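You operate a simulated robot arm through the tools that you are given. There is no shell and no other tool. Be economical: measure what you need, move in short steps, check, and stop when the job is done.

Carry out the task below with a simulated robot arm. There is one attempt and no reset: what you move stays moved.

TASK
Close the slide under the lever.
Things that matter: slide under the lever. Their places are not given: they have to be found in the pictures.

It is judged by the outcome, as a careful person would: the job done as asked, and still so three seconds after it is handed in. It fails if anything else is knocked over, pushed out of place, dropped, spilled or broken.

THE ROBOT
A 7-joint arm with a two-finger parallel gripper, fixed in place. Base frame: the origin is at the foot of the arm, x ahead of it, y to its left, z up; the work surface is at about z = 19. Lengths are in mm, angles in degrees, forces in N, time in s.
With the tool pointing down near the work surface it reaches from about 240 to 620 mm from the base axis. Its first joint turns from -66.0 to 66.0 degrees. Payload 2.6 kg.
Tool frame: the origin (TCP) lies between the finger pads and is the grasp point; the fingertips stand 30 mm ahead of it; z points along the fingers, y is the line along which they close. The gripper opens to 94 mm. The fingers are 28 mm wide and 10 mm thick; the gripper's body (50 by 96 mm) begins 55 mm behind the TCP.
Orientation is that of the tool frame in the base frame, as a unit quaternion [w, x, y, z]. With the fingers straight down and closing along the base's y, the tool's x points along the base's -x, its y along +y and its z along -z.

THE INTERFACE
- The arm moves only by the tool move_arm. Its argument "series" is one flat list of numbers, 7 for each row, row after row: the shift along the base's x, y, z in m, then the turn, a rotation vector about the base's x, y, z in degrees, then the opening, from 0 (shut) to 1 (fully open). In form: [dx, dy, dz, ax, ay, az, jaw, dx, dy, dz, ax, ay, az, jaw, ...]. A call has 1 to 8 rows; each row shifts and turns the commanded pose from where the row before left it. A row lasts 0.2 s, in which the tool goes at most 50 mm and 8.6 degrees; a call with a longer step from one row to the next is refused whole, and so is a gripper value outside its range. A pose out of reach is approached as far as the arm can. The call stops where the force on the tool passes 40 N (or 10 N more than at its start, if that is more) or the arm is blocked; 0.2 s more then pass. The fingers move at their own pace (about 72 mm/s each) and stop on an object; they squeeze with about 43 N. The grip force told is the motor's: it shows also when the fingers shut on nothing. Time passes only in rows, and 0.2 s behind the last, so rows that do not move let the fingers close. It gives the time, the measured TCP pose, the force on the tool (base axes), the opening and the grip force at its end, in the units of the frame above (readings bear some noise), and new pictures: "pictures" is both (left out), scene, wrist or none.
- Cameras (640 x 400 px; columns grow to the right, rows downward): "scene" is fixed at [43.5, 488.8, 550.7]; the picture's right is [-0.14, -0.99, 0.00], its down [-0.80, 0.11, -0.59] and it looks along [0.59, -0.08, -0.81] (base axes); focal length 352 px, centre (320, 200). "wrist" rides on the gripper at [-37, 0, -58] in the tool frame; the picture's right is [0.00, -1.00, 0.00], its down [0.97, 0.00, -0.24] and it looks along [0.24, 0.00, 0.97] (tool axes); focal length 218 px, centre (320, 200).
- probe_pixels(camera, pixels): for up to 12 pixels [column, row] of the newest picture of that camera ("zoom" is the newest enlarged one), the place [x, y, z] in the base frame of the surface seen there, good to about 2 mm, but the place of the scene camera against the robot may be out by one fixed shift of up to 18 mm in any direction. No time passes.
- close_up(camera, box): a new picture of the part [left, top, right, bottom] of that camera's present view, enlarged. No time passes.
- job_done(): hands the job in; it is judged then, once.

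Work in short steps. Measure before you move; look again where a grasp or a placing could have gone wrong, and mend it. You have 60 turns and 120 pictures in all, the two below and enlarged ones among them. Open the gripper and draw the arm clear of the work before you hand the job in, unless the task says otherwise; then end with one line.

The tools are called after "Emit:" by a JSON object that holds its "method" and its "body". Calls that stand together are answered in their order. move_arm: Moves the arm, as the interface text tells. Its arguments: {"type":"object","properties":{"series":{"type":"array"},"pictures":{"type":"string","enum":["both","scene","wrist","none"]}},"required":["series"]} The other tools are called the same way: probe_pixels (camera, pixels) gives the place of the surface under pixels of a picture; close_up (camera, box) takes an enlarged picture of a part of a camera's view; job_done () hands the job in.

At the start:

```text
time_s: 0.0
position: [324.3, 346.8, 227.5]
orientation: [0.001, 0.0, 1.0, 0.0]
contact_force: [0.0, -0.5, 1.0]
opening: 93.9
finger_force: 0.1
```

scene: 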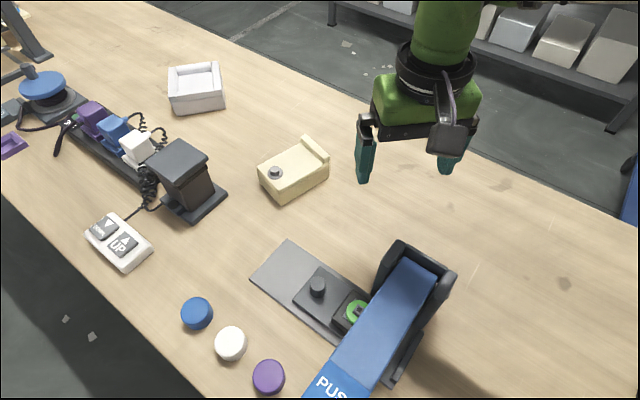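
wrist: 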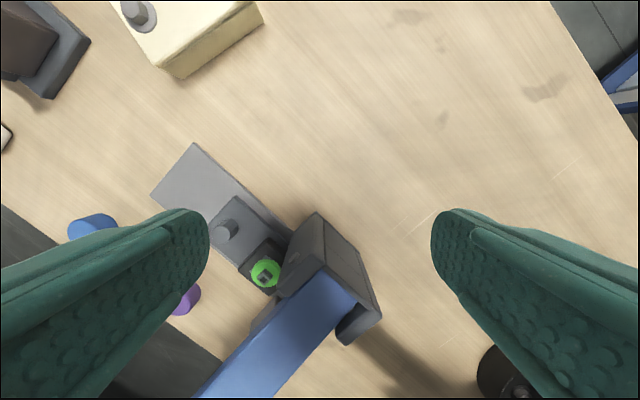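

I'll look closer at the lever assembly with the gray plate, knob and green part around (340,310) in the scene.

Emit:
{"method": "close_up", "body": {"camera": "scene", "box": [230, 220, 480, 400]}}

Emit:
{"method": "close_up", "body": {"camera": "wrist", "box": [140, 130, 400, 400]}}

Emit:
{"method": "probe_pixels", "body": {"camera": "wrist", "pixels": [[195, 145], [155, 193], [226, 228], [240, 200], [213, 220], [265, 272], [252, 280], [318, 215], [377, 315], [320, 290], [250, 350], [273, 240]]}}

Emit:
{"method": "probe_pixels", "body": {"camera": "scene", "pixels": [[288, 242], [251, 279], [317, 284], [318, 268], [295, 300], [355, 311], [340, 325], [400, 244], [451, 275], [400, 300], [340, 385], [372, 290]]}}

```text
2.22 times, centred on (355, 310) of scene
```

zoom: 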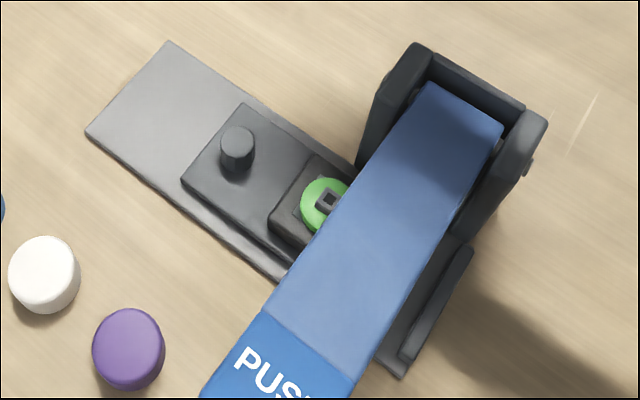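

```text
1.48 times, centred on (270, 265) of wrist
```

zoom: 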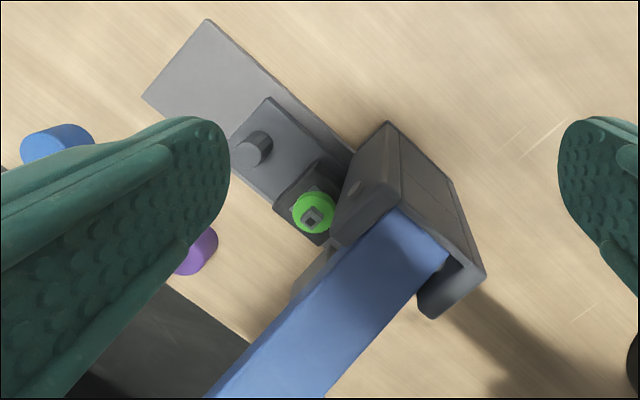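

```text
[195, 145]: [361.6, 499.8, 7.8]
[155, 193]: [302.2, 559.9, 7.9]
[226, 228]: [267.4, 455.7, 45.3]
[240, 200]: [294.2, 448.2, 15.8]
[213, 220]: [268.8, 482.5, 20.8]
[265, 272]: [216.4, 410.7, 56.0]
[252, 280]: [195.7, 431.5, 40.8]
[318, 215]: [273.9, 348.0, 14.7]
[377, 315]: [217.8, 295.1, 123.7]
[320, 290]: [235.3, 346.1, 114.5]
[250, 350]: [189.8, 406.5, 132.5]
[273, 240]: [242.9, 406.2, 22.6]
```

```text
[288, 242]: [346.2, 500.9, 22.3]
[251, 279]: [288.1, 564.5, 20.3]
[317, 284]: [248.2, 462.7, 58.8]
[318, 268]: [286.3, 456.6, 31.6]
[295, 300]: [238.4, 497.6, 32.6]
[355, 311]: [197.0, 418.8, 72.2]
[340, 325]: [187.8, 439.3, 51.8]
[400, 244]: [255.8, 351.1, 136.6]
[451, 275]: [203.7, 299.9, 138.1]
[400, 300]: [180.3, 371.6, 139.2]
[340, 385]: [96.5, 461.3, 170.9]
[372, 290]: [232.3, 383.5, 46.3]
```

The carriage with the knob sits at about (260,460), beside a black block with a green ring; I need a clearer view. I'll move over there at height to look along the rail.

Emit:
{"method": "move_arm", "body": {"series": [0.02, 0.04, 0.01, 0, 0, 0, 1, 0.02, 0.04, 0.01, 0, 0, 0, 1, 0.01, 0.03, 0.0, 0, 0, 0, 1, 0, 0, 0, 0, 0, 0, 1]}}

```text
time_s: 1.0
position: [370.8, 443.7, 246.1]
orientation: [0.001, 0.0, 1.0, 0.0]
contact_force: [-0.1, -0.1, -0.4]
opening: 94.1
finger_force: 0.0
out of reach, approached as far as the arm can: row 3
```

scene: 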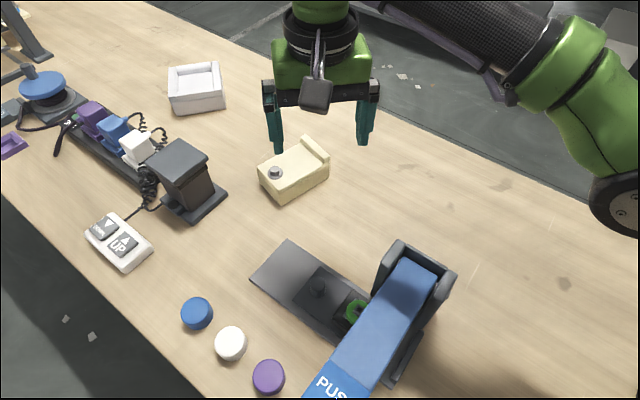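
wrist: 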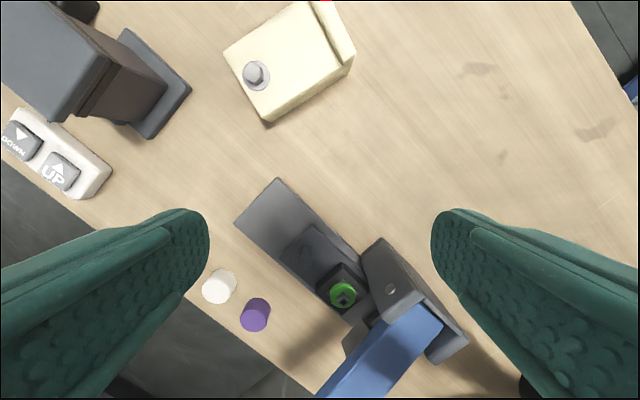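

Emit:
{"method": "close_up", "body": {"camera": "wrist", "box": [220, 170, 480, 400]}}

Emit:
{"method": "probe_pixels", "body": {"camera": "wrist", "pixels": [[279, 180], [236, 222], [308, 250], [310, 224], [280, 255], [342, 294], [330, 265], [380, 240], [466, 345], [355, 355], [400, 200], [270, 205]]}}

Emit:
{"method": "probe_pixels", "body": {"camera": "scene", "pixels": [[400, 190], [317, 279], [270, 265]]}}

```text
1.74 times, centred on (350, 285) of wrist
```

zoom: 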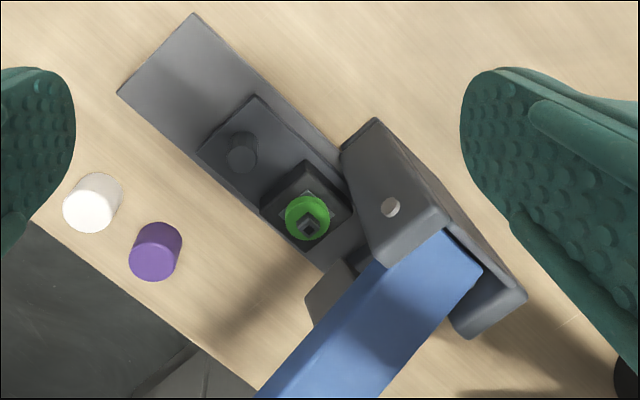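

```text
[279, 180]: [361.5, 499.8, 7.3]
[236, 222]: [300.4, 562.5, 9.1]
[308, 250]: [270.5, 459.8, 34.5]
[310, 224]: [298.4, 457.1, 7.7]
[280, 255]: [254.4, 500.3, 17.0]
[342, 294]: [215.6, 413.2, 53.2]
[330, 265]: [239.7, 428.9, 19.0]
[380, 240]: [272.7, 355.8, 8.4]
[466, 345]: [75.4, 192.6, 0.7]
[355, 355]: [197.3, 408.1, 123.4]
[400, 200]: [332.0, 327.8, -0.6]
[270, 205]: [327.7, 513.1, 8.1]
```

```text
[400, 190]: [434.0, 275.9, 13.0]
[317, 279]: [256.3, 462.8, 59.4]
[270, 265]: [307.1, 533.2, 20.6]
```

The carriage (knob at about (270,459), nest with the green piece at (216,412)) runs along about (-0.71,-0.70) toward the space under the lever. I'll turn the tool 45°, shut the fingers, and go to a spot behind the knob, staying high.

Emit:
{"method": "move_arm", "body": {"series": [-0.012, 0.006, 0, 0, 0, 7.5, 0, -0.012, 0.006, 0, 0, 0, 7.5, 0, -0.012, 0.006, 0, 0, 0, 7.5, 0, -0.012, 0.006, 0, 0, 0, 7.5, 0, -0.012, 0.006, -0.03, 0, 0, 7.5, 0, -0.012, 0.006, -0.03, 0, 0, 7.5, 0, 0, 0, -0.03, 0, 0, 0, 0, 0, 0, 0, 0, 0, 0, 0]}}

```text
time_s: 2.8
position: [294.0, 478.7, 155.7]
orientation: [0.001, -0.383, 0.924, 0.0]
contact_force: [-0.1, 1.1, 0.4]
opening: 0.0
finger_force: 33.0
```

scene: 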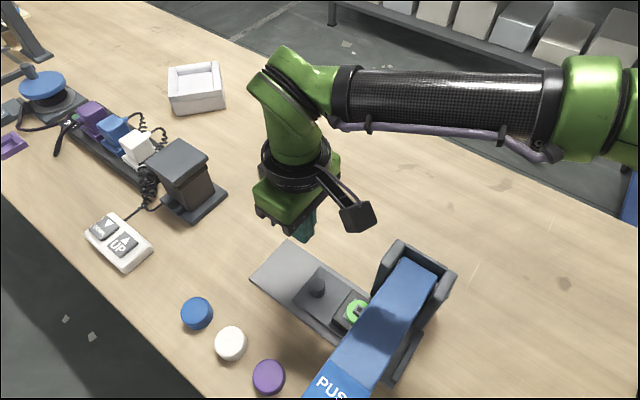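
wrist: 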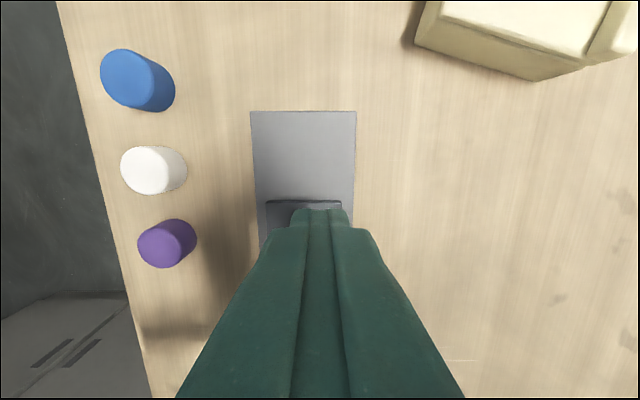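

The tool is aligned with the rail (plate vertical in the wrist picture). Probing carriage rear edge and plate to get lateral centering.

Emit:
{"method": "probe_pixels", "body": {"camera": "wrist", "pixels": [[268, 207], [339, 206], [300, 206], [252, 115], [354, 115], [268, 203], [339, 199], [420, 200], [300, 197], [298, 211], [260, 235], [258, 215]]}}

Emit:
{"method": "probe_pixels", "body": {"camera": "scene", "pixels": [[316, 277], [314, 277], [319, 277], [311, 285], [321, 285], [316, 290], [304, 239]]}}

Emit:
{"method": "close_up", "body": {"camera": "scene", "box": [240, 200, 440, 340]}}

```text
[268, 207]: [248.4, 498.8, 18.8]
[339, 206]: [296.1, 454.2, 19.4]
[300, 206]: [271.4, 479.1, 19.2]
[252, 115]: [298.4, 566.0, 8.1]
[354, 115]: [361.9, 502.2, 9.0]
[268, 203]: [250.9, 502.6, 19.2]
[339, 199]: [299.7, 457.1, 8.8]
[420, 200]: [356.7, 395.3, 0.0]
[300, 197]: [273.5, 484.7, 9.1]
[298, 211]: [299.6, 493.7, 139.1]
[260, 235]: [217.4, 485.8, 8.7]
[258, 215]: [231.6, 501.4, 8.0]
```

```text
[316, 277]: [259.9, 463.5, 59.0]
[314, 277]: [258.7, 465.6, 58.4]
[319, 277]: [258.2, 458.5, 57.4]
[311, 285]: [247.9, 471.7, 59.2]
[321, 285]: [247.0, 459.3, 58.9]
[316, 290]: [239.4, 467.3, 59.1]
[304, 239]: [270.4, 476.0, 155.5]
```

```text
2.86 times, centred on (340, 270) of scene
```

zoom: 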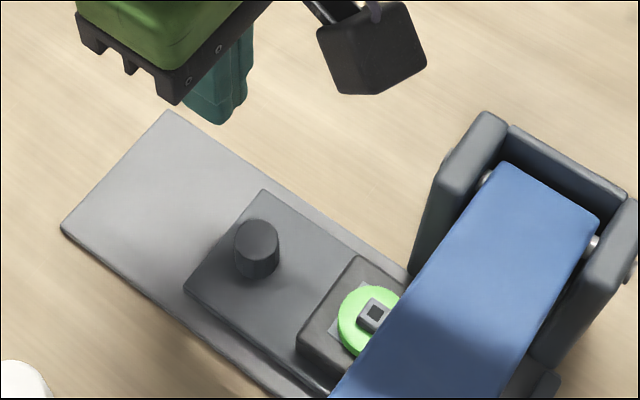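

Checking height calibration: I probe the fingertip in the scene zoom against its known pose.

Emit:
{"method": "probe_pixels", "body": {"camera": "zoom", "pixels": [[220, 123], [215, 119], [230, 118], [238, 107], [200, 109], [243, 98], [225, 105], [255, 222], [257, 235], [240, 240], [275, 240], [256, 255]]}}

```text
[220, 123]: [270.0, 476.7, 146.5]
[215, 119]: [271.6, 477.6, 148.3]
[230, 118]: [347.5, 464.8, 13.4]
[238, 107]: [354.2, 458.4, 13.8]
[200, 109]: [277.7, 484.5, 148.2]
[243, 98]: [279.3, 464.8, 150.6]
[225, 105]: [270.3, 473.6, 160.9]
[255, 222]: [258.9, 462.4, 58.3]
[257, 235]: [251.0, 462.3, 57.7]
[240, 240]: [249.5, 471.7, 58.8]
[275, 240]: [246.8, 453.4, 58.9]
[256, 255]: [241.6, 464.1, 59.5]
```

The wrist frame matches the robot (table about 0, carriage top about 19, knob top about 45, knob centre about (263,463)). I'll shift sideways onto the knob's line and descend behind the carriage until the tips are at about z 25.

Emit:
{"method": "move_arm", "body": {"series": [-0.005, 0.013, 0, 0, 0, 0, 0, 0, 0, -0.03, 0, 0, 0, 0, 0, 0, -0.03, 0, 0, 0, 0, 0, 0, -0.02, 0, 0, 0, 0, 0, 0, -0.01, 0, 0, 0, 0, 0, 0, -0.01, 0, 0, 0, 0, 0, 0, 0, 0, 0, 0, 0]}}

```text
time_s: 4.4
position: [292.9, 495.7, 58.2]
orientation: [-0.001, -0.383, 0.924, 0.0]
contact_force: [-0.1, 0.5, -0.5]
opening: 0.0
finger_force: 33.0
```

scene: 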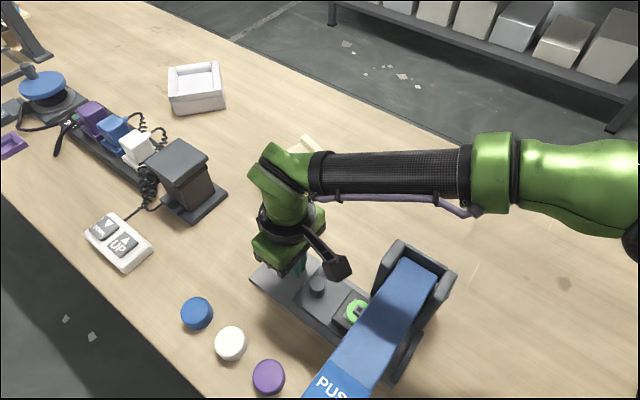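
wrist: 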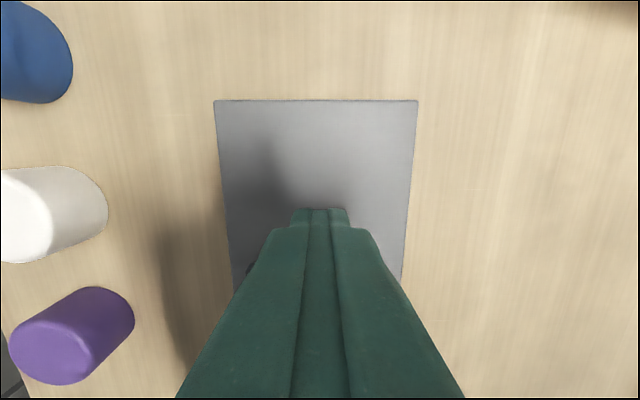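

A black protrusion on the gripper points toward the lever; I check where it is versus the lever.

Emit:
{"method": "probe_pixels", "body": {"camera": "scene", "pixels": [[338, 265], [332, 276], [348, 265], [336, 281], [385, 243], [372, 290], [405, 262], [360, 340], [330, 385], [385, 300], [318, 283], [356, 311]]}}

Emit:
{"method": "close_up", "body": {"camera": "scene", "box": [230, 200, 470, 400]}}

```text
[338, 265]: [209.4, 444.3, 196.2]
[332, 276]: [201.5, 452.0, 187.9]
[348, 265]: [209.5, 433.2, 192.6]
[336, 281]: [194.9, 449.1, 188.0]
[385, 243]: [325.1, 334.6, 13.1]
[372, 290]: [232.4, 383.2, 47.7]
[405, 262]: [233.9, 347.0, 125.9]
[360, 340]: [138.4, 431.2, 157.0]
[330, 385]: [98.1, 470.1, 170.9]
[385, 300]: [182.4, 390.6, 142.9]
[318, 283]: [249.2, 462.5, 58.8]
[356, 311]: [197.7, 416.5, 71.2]
```

```text
2.00 times, centred on (350, 300) of scene
```

zoom: 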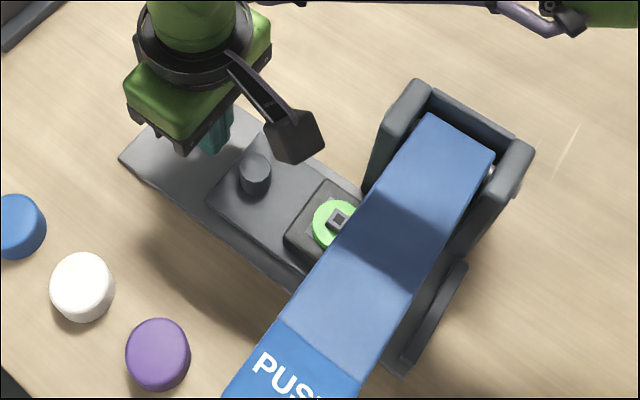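

The protrusion's underside (about z 188, scene frame) clears the lever top (about 145) by about 40 mm. I start pushing along the rail in small steps.

Emit:
{"method": "move_arm", "body": {"series": [-0.0035, -0.0035, -0.004, 0, 0, 0, 0, -0.005, -0.005, 0, 0, 0, 0, 0, -0.005, -0.005, 0, 0, 0, 0, 0, -0.005, -0.005, 0, 0, 0, 0, 0, -0.005, -0.005, 0, 0, 0, 0, 0, -0.005, -0.005, 0, 0, 0, 0, 0]}}

```text
time_s: 5.8
position: [263.6, 466.8, 53.7]
orientation: [-0.001, -0.383, 0.924, 0.0]
contact_force: [0.5, 0.6, 0.8]
opening: 0.2
finger_force: 32.8
```

scene: 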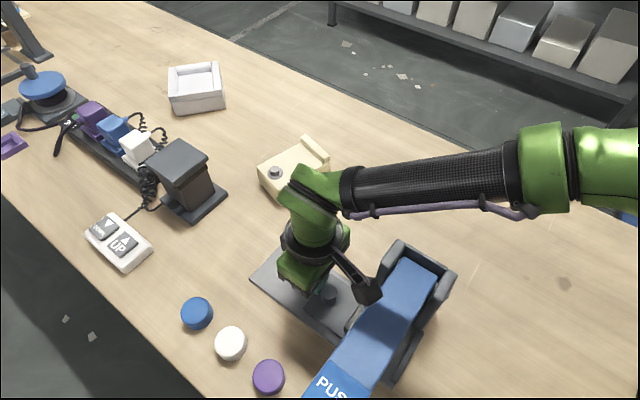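
wrist: 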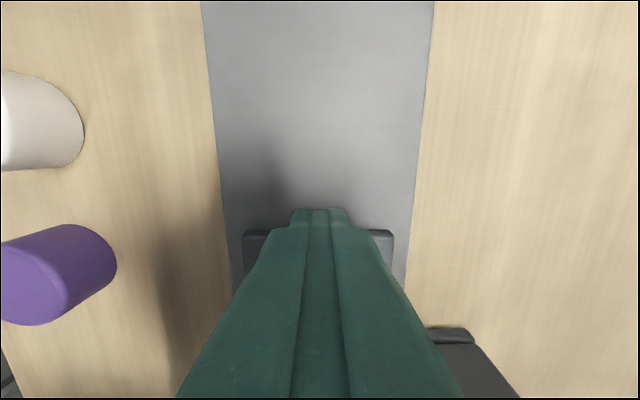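

The carriage is moving with the push and the force is low. I continue.

Emit:
{"method": "move_arm", "body": {"series": [-0.004, -0.004, 0, 0, 0, 0, 0, -0.004, -0.004, 0, 0, 0, 0, 0, -0.004, -0.004, 0, 0, 0, 0, 0, -0.003, -0.003, 0, 0, 0, 0, 0]}}

Emit:
{"method": "close_up", "body": {"camera": "scene", "box": [240, 220, 460, 400]}}

```text
time_s: 6.8
position: [252.0, 452.7, 53.3]
orientation: [0.003, -0.383, 0.924, 0.001]
contact_force: [9.1, 13.5, -5.9]
opening: 0.0
finger_force: 32.3
```

scene: 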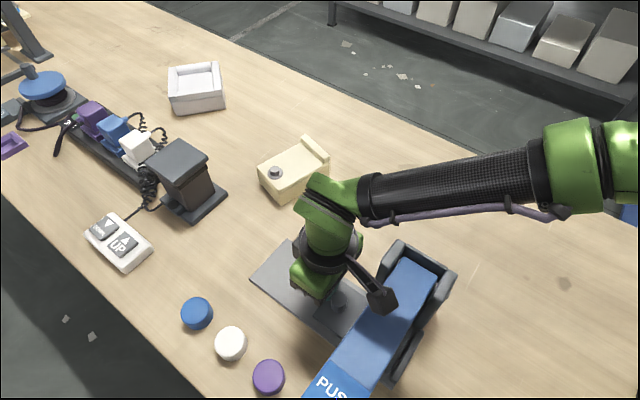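
wrist: 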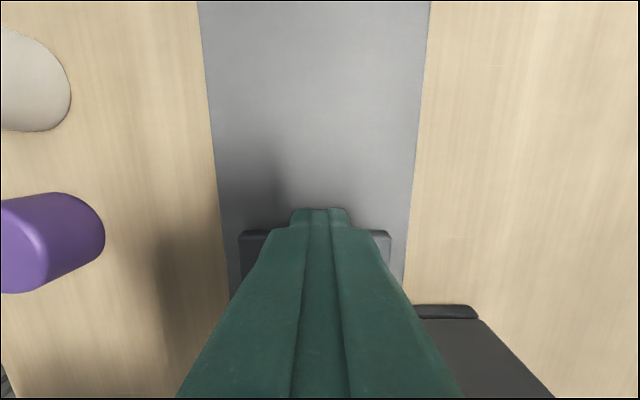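

```text
2.22 times, centred on (350, 310) of scene
```

zoom: 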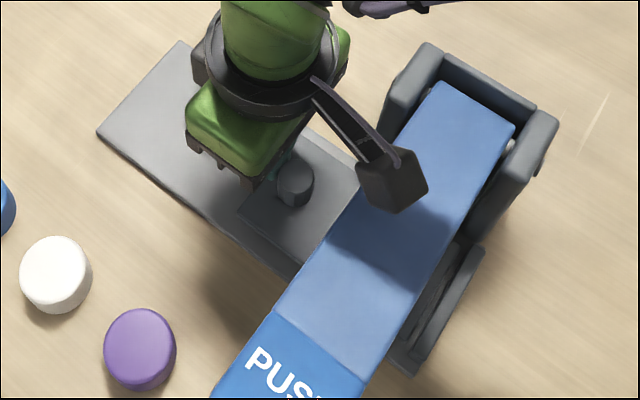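

Force rose to about 16 N, so it's probably at the stop. I push a little further to confirm.

Emit:
{"method": "move_arm", "body": {"series": [-0.003, -0.003, 0, 0, 0, 0, 0, -0.002, -0.002, 0, 0, 0, 0, 0], "pictures": "both"}}

Emit:
{"method": "probe_pixels", "body": {"camera": "scene", "pixels": [[340, 296], [336, 302], [344, 302], [380, 302], [372, 312], [390, 330]]}}

```text
time_s: 7.2
position: [252.7, 451.8, 54.7]
orientation: [0.01, -0.384, 0.923, 0.003]
contact_force: [1.0, 0.3, -0.1]
opening: 0.0
finger_force: 33.3
stopped in row 1: the force on the tool passed its limit (the readings are from after the stop); the commanded pose is now the measured one
```

scene: 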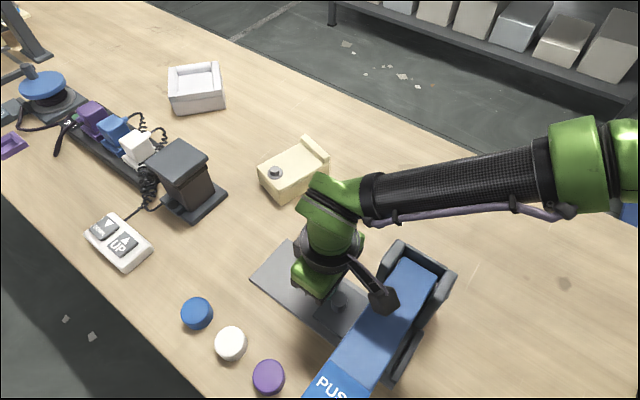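
wrist: 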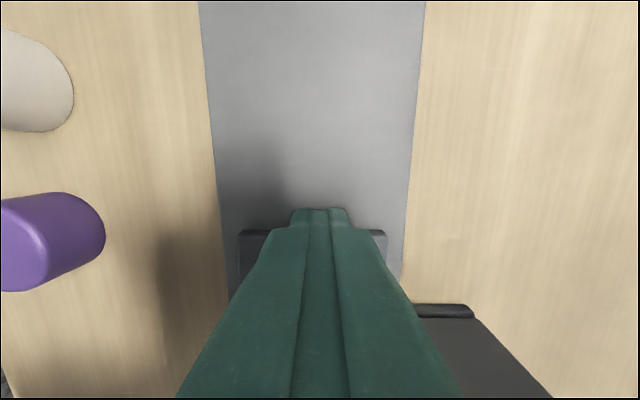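

```text
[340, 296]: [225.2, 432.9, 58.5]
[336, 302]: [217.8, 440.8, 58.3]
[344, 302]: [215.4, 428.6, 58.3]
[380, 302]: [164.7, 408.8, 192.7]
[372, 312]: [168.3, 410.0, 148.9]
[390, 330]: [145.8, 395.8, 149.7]
```

It is firmly blocked after about 43 mm of travel. I back off and lift to check from above.

Emit:
{"method": "move_arm", "body": {"series": [0.01, 0.01, 0, 0, 0, 0, 0, 0.014, 0.014, 0, 0, 0, 0, 0, 0.014, 0.014, 0, 0, 0, 0, 0, 0, 0, 0.04, 0, 0, 0, 0, 0, 0, 0.04, 0, 0, 0, 0, 0, 0, 0.04, 0, 0, 0, 0, 0, 0, 0.03, 0, 0, 0, 0, 0, 0, 0, 0, 0, 0, 0]}}

Emit:
{"method": "close_up", "body": {"camera": "scene", "box": [240, 220, 460, 400]}}

```text
time_s: 9.0
position: [288.0, 490.8, 206.0]
orientation: [0.009, -0.384, 0.923, 0.003]
contact_force: [0.3, -0.6, -0.5]
opening: 0.0
finger_force: 33.1
```

scene: 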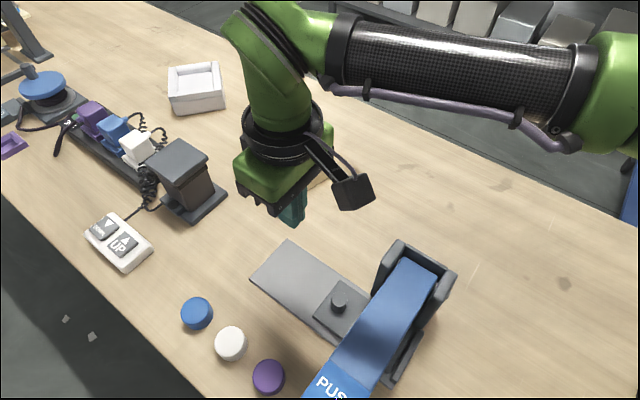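
wrist: 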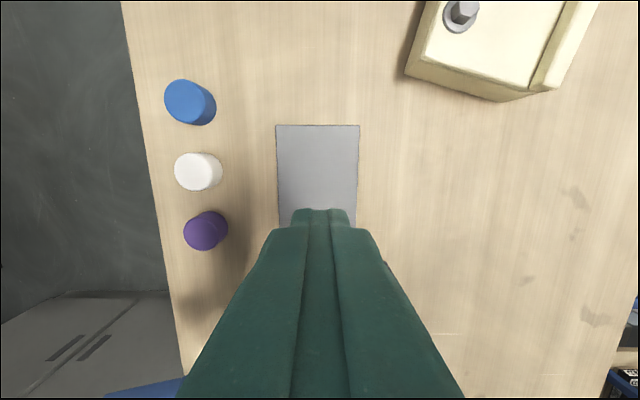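

```text
2.22 times, centred on (350, 310) of scene
```

zoom: 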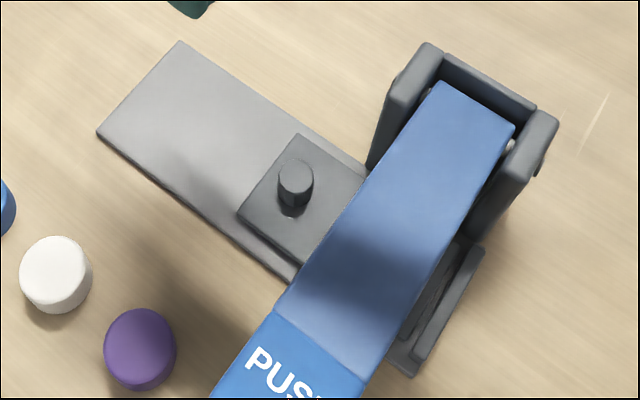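

The slide stayed in. I check the far end against the stop bar and open the gripper.

Emit:
{"method": "close_up", "body": {"camera": "scene", "box": [370, 280, 440, 390]}}

Emit:
{"method": "probe_pixels", "body": {"camera": "scene", "pixels": [[400, 345], [415, 345], [408, 340], [420, 330], [408, 355], [336, 290], [372, 312], [396, 355], [340, 385]]}}

Emit:
{"method": "move_arm", "body": {"series": [0.02, -0.03, 0.02, 0, 0, 0, 1, 0.02, -0.04, 0, 0, 0, -8, 1, 0.02, -0.04, 0, 0, 0, -8, 1, 0.01, -0.04, 0, 0, 0, -8, 1, 0, -0.02, 0, 0, 0, -8, 1, 0, 0, 0, 0, 0, -8, 1, 0, 0, 0, 0, 0, 0, 1]}}

```text
3.64 times, centred on (405, 335) of scene
```

zoom: 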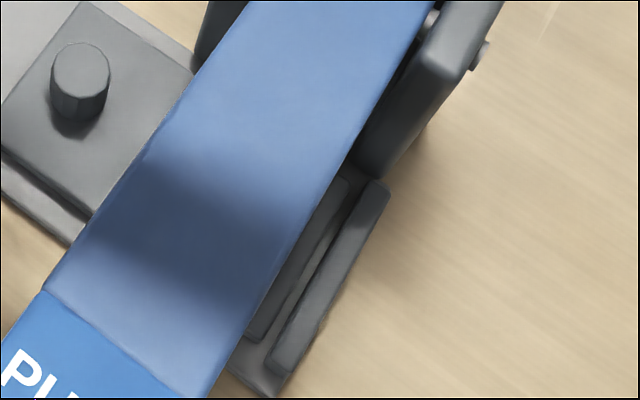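

```text
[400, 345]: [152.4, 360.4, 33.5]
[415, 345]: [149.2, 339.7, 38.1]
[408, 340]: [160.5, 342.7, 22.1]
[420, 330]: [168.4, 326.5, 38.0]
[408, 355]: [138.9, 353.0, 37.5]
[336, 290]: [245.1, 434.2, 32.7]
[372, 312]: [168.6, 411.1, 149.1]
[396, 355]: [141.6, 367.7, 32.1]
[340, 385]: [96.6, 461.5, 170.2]
```

```text
time_s: 10.6
position: [358.8, 319.5, 225.4]
orientation: [0.01, -0.044, 0.999, 0.0]
contact_force: [0.0, 0.3, -0.3]
opening: 93.9
finger_force: 0.1
```

scene: 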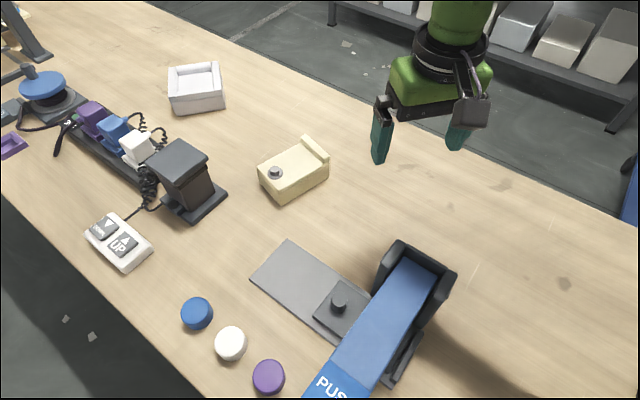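
wrist: 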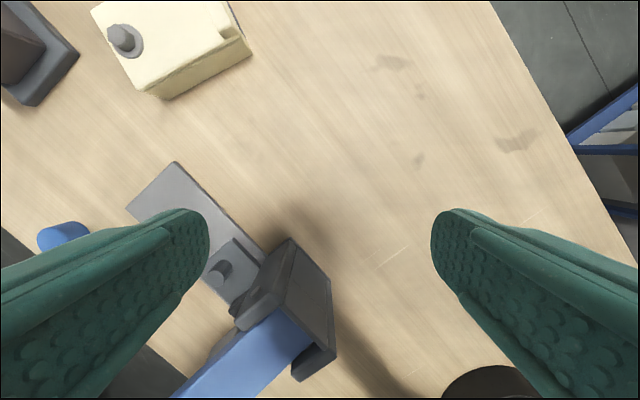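

The far end shows a possible gap between the carriage front and the stop bar. Let me measure it precisely.

Emit:
{"method": "close_up", "body": {"camera": "scene", "box": [380, 320, 430, 390]}}

Emit:
{"method": "probe_pixels", "body": {"camera": "scene", "pixels": [[399, 345], [401, 346], [402, 347], [403, 347], [404, 348], [405, 348], [406, 349], [407, 349], [408, 350], [409, 351], [410, 351], [412, 352]]}}

```text
5.71 times, centred on (405, 355) of scene
```

zoom: 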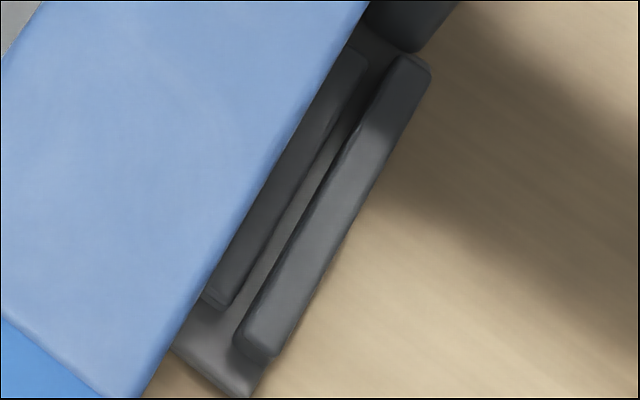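

```text
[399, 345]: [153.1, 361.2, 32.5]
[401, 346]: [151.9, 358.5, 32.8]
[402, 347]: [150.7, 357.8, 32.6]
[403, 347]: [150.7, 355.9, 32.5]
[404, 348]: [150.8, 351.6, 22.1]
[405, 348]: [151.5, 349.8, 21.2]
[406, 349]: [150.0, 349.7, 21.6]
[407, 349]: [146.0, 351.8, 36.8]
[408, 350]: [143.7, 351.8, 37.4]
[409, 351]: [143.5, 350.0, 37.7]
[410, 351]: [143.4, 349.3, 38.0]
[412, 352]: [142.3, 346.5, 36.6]
```

The front still stands about 5 mm short of the stop bar (carriage edge s≈-357, bar s≈-352). I'll go back and push again lower, on the carriage's rear edge, to see whether it can go further.

Emit:
{"method": "move_arm", "body": {"series": [0, 0.025, 0, 0, 0, 8, 0, 0, 0.025, 0, 0, 0, 8, 0, -0.01, 0.025, 0, 0, 0, 8, 0, -0.02, 0.025, 0, 0, 0, 8, 0, -0.02, 0.025, 0, 0, 0, 8, 0, -0.02, 0.025, -0.02, 0, 0, 0, 0, -0.012, 0.01, -0.03, 0, 0, 0, 0, 0, 0, 0, 0, 0, 0, 0], "pictures": "wrist"}}

```text
time_s: 12.4
position: [278.1, 480.4, 172.9]
orientation: [0.01, -0.384, 0.923, 0.003]
contact_force: [0.2, -0.2, -0.7]
opening: 0.0
finger_force: 32.8
```

wrist: 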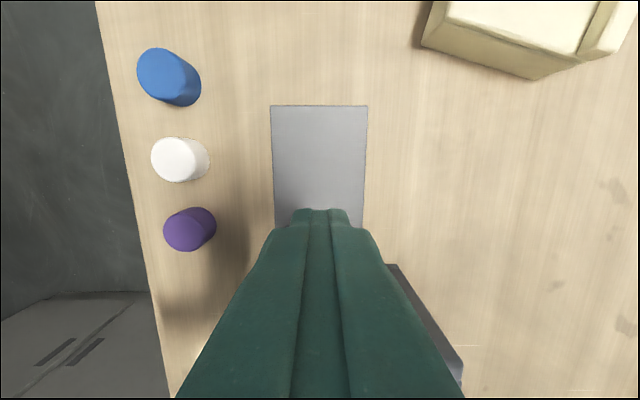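

I straighten the small tilt and descend to tips at about z 14 behind the carriage edge.

Emit:
{"method": "move_arm", "body": {"series": [0, 0, -0.03, -0.75, 0.92, 0, 0, 0, 0, -0.03, 0, 0, 0, 0, 0, 0, -0.03, 0, 0, 0, 0, 0, 0, -0.02, 0, 0, 0, 0, 0, 0, -0.012, 0, 0, 0, 0, 0, 0, -0.007, 0, 0, 0, 0, 0, 0, 0, 0, 0, 0, 0], "pictures": "wrist"}}

```text
time_s: 14.0
position: [279.1, 477.4, 46.2]
orientation: [-0.001, -0.384, 0.923, 0.0]
contact_force: [0.4, 0.1, 0.3]
opening: 0.0
finger_force: 32.8
```

wrist: 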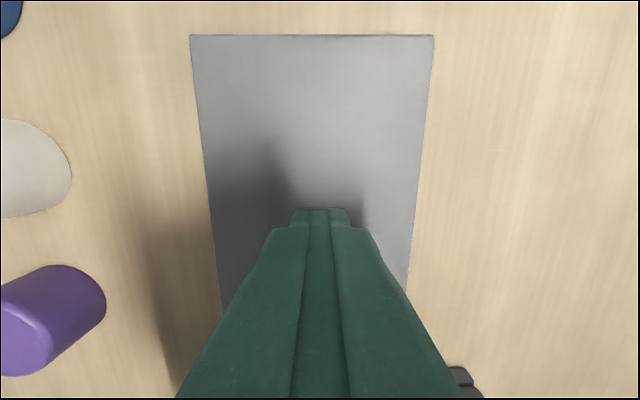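

Lateral trim of 5 mm, approach to the edge, then push in small steps.

Emit:
{"method": "move_arm", "body": {"series": [-0.0035, 0.0035, -0.002, 0, 0, 0, 0, -0.006, -0.006, 0, 0, 0, 0, 0, -0.006, -0.006, 0, 0, 0, 0, 0, -0.004, -0.004, 0, 0, 0, 0, 0, -0.003, -0.003, 0, 0, 0, 0, 0, -0.002, -0.002, 0, 0, 0, 0, 0, -0.002, -0.002, 0, 0, 0, 0, 0, -0.002, -0.002, 0, 0, 0, 0, 0]}}

Emit:
{"method": "close_up", "body": {"camera": "scene", "box": [380, 320, 430, 390]}}

```text
time_s: 15.7
position: [256.6, 462.9, 47.4]
orientation: [0.01, -0.386, 0.922, 0.004]
contact_force: [1.8, 0.8, -0.9]
opening: 0.0
finger_force: 33.2
stopped in row 8: the force on the tool passed its limit (the readings are from after the stop); the commanded pose is now the measured one
```

scene: 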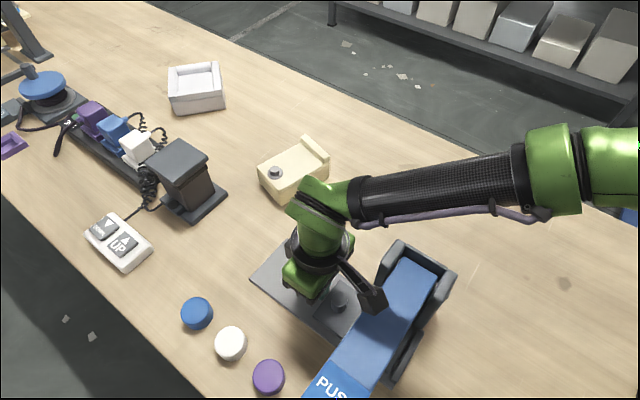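
wrist: 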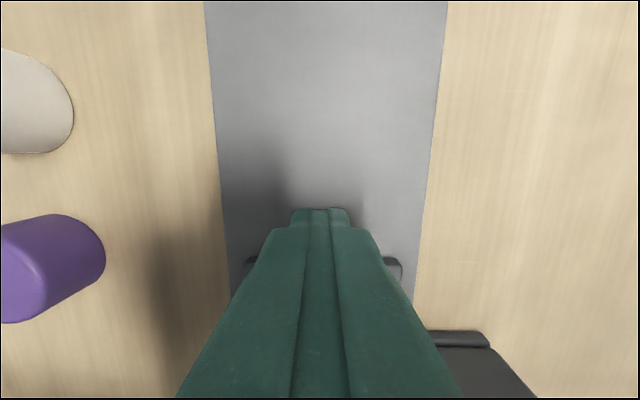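

```text
5.71 times, centred on (405, 355) of scene
```

zoom: 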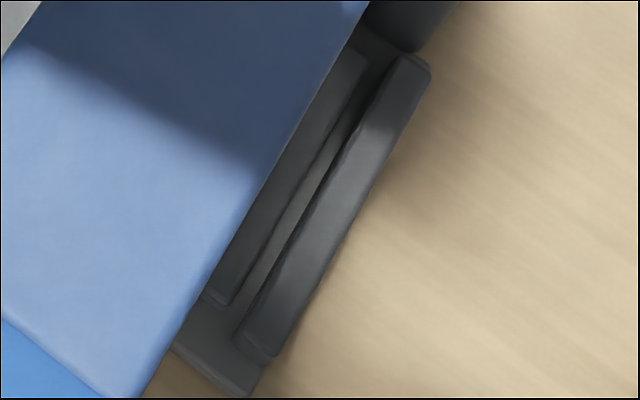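

A second, centred push was blocked at the same place, so this is the slide's end of travel. I back off, lift, open and draw clear.

Emit:
{"method": "move_arm", "body": {"series": [0.01, 0.01, 0, 0, 0, 0, 0, 0.014, 0.014, 0, 0, 0, 0, 0, 0, 0, 0.04, 0, 0, 0, 0, 0, 0, 0.045, 0, 0, 0, 0, 0, 0, 0.045, 0, 0, 0, 0, 0.01, -0.02, 0.045, 0, 0, 0, 1, 0.03, -0.035, 0, 0, 0, -8, 1, 0.03, -0.035, 0, 0, 0, -8, 1], "pictures": "none"}}

Emit:
{"method": "move_arm", "body": {"series": [0, -0.04, 0, 0, 0, -8, 1, 0, -0.04, 0, 0, 0, -8, 1, 0, -0.03, 0, 0, 0, -8, 1, 0, 0, 0, 0, 0, 0, 1]}}

Emit:
{"method": "close_up", "body": {"camera": "scene", "box": [240, 220, 460, 400]}}

```text
refused: row 6 steps farther than a row can; nothing moved
```

```text
time_s: 16.1
position: [262.3, 438.4, 52.4]
orientation: [0.021, -0.338, 0.941, 0.009]
contact_force: [-0.1, -0.6, 0.1]
opening: 54.3
finger_force: 0.1
stopped in row 1: the force on the tool passed its limit (the readings are from after the stop); the commanded pose is now the measured one
```

scene: 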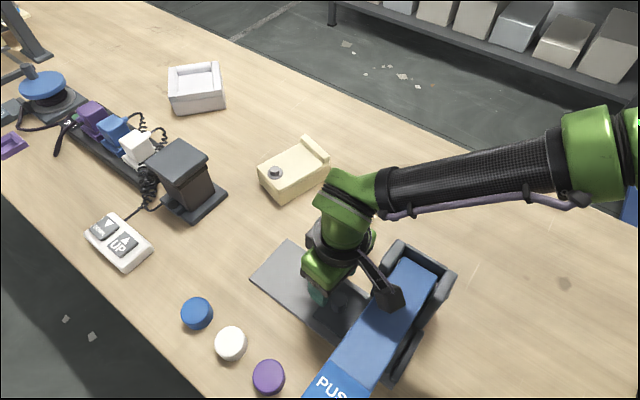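
wrist: 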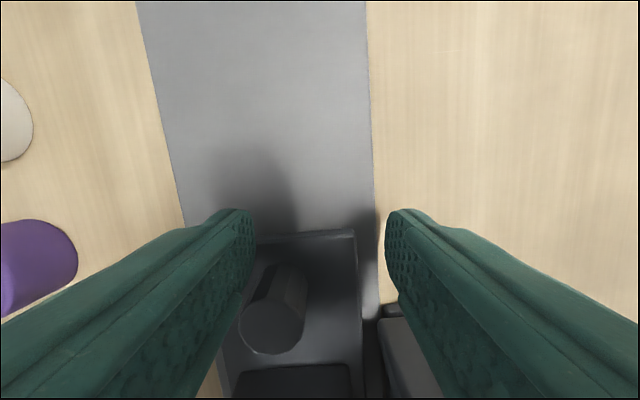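

```text
2.22 times, centred on (350, 310) of scene
```

zoom: 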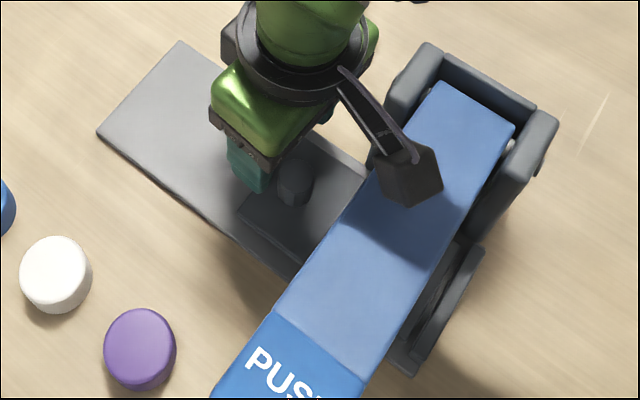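

My backing-off call was refused (over-long step) and the follow-up ran anyway and touched the knob with an opening finger; nothing looks displaced. I lift straight up with the opening held.

Emit:
{"method": "move_arm", "body": {"series": [0, 0, 0.005, 0, 0, 0, 0.574, 0, 0, 0.01, 0, 0, 0, 0.574, 0, 0, 0.02, 0, 0, 0, 0.574, 0, 0, 0.03, 0, 0, 0, 0.574, 0, 0, 0.04, 0, 0, 0, 0.574, 0, 0, 0.04, 0, 0, 0, 0.574, 0, 0, 0.04, 0, 0, 0, 0.574]}}

```text
time_s: 17.6
position: [260.3, 439.2, 235.3]
orientation: [0.021, -0.338, 0.941, 0.009]
contact_force: [0.1, 0.0, 0.0]
opening: 54.1
finger_force: 0.1
```

scene: 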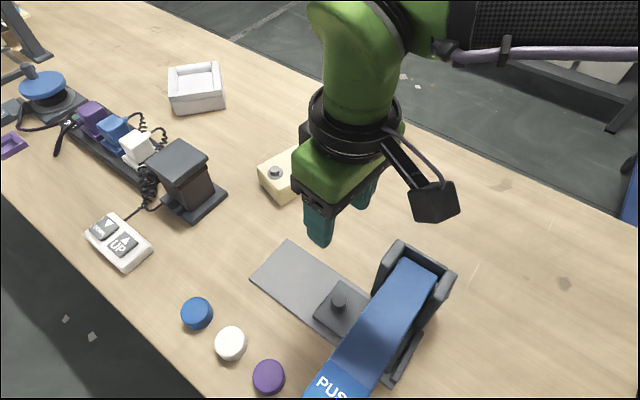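
wrist: 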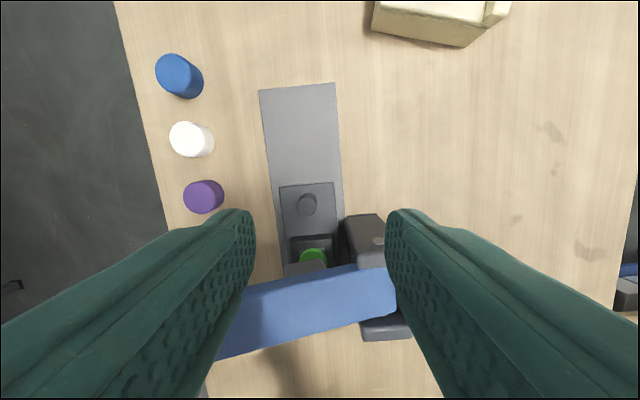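

Lifted clear. I draw the arm away and check that the slide and the fixture haven't shifted.

Emit:
{"method": "move_arm", "body": {"series": [0.025, 0, 0, 0, 0, 0, 1, 0.03, -0.02, 0, 0, 0, -8, 1, 0.03, -0.03, 0, 0, 0, -8, 1, 0.02, -0.04, 0, 0, 0, -8, 1, 0, -0.04, 0, 0, 0, -8, 1, 0, -0.03, 0, 0, 0, 0, 1, 0, 0, 0, 0, 0, 0, 1], "pictures": "scene"}}

Emit:
{"method": "close_up", "body": {"camera": "scene", "box": [240, 220, 460, 400]}}

Emit:
{"method": "probe_pixels", "body": {"camera": "scene", "pixels": [[399, 345], [401, 346], [403, 347], [404, 348], [406, 349], [407, 349], [288, 242], [251, 279], [340, 296], [336, 302], [344, 302]]}}

```text
time_s: 19.2
position: [366.7, 277.5, 236.3]
orientation: [0.023, -0.066, 0.998, 0.003]
contact_force: [-0.6, 0.3, 0.3]
opening: 94.0
finger_force: 0.1
```

scene: 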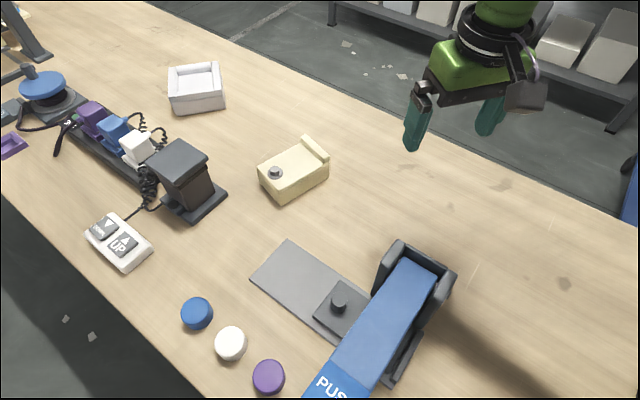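

```text
2.22 times, centred on (350, 310) of scene
```

zoom: 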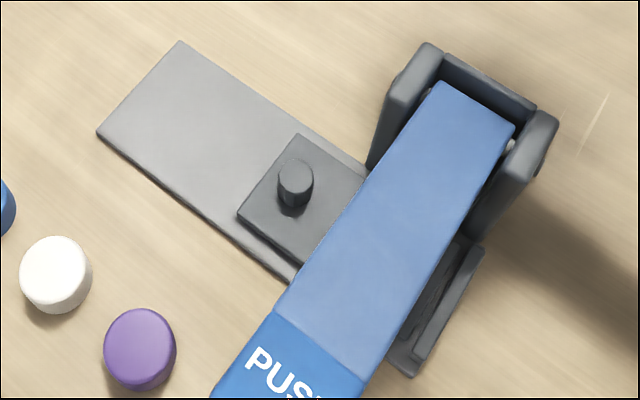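

```text
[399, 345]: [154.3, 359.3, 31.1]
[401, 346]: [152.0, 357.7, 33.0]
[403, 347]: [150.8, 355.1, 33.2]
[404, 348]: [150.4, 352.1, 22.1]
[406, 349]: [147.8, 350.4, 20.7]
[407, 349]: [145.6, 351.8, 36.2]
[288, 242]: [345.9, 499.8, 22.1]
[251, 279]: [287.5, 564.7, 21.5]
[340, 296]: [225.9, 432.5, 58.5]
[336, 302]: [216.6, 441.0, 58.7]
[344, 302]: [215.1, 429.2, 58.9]
```

The slide is at its end of travel, the fixture hasn't moved, and the arm is clear with the gripper open.

Emit:
{"method": "job_done", "body": {}}

```text
The job is handed in.
```

I pushed the slide under the lever about 43 mm until it stopped. It stayed there when I backed off, though its front edge sits about 5 mm short of the stop bar; a second push stopped at the same point, so I took that as its end of travel.
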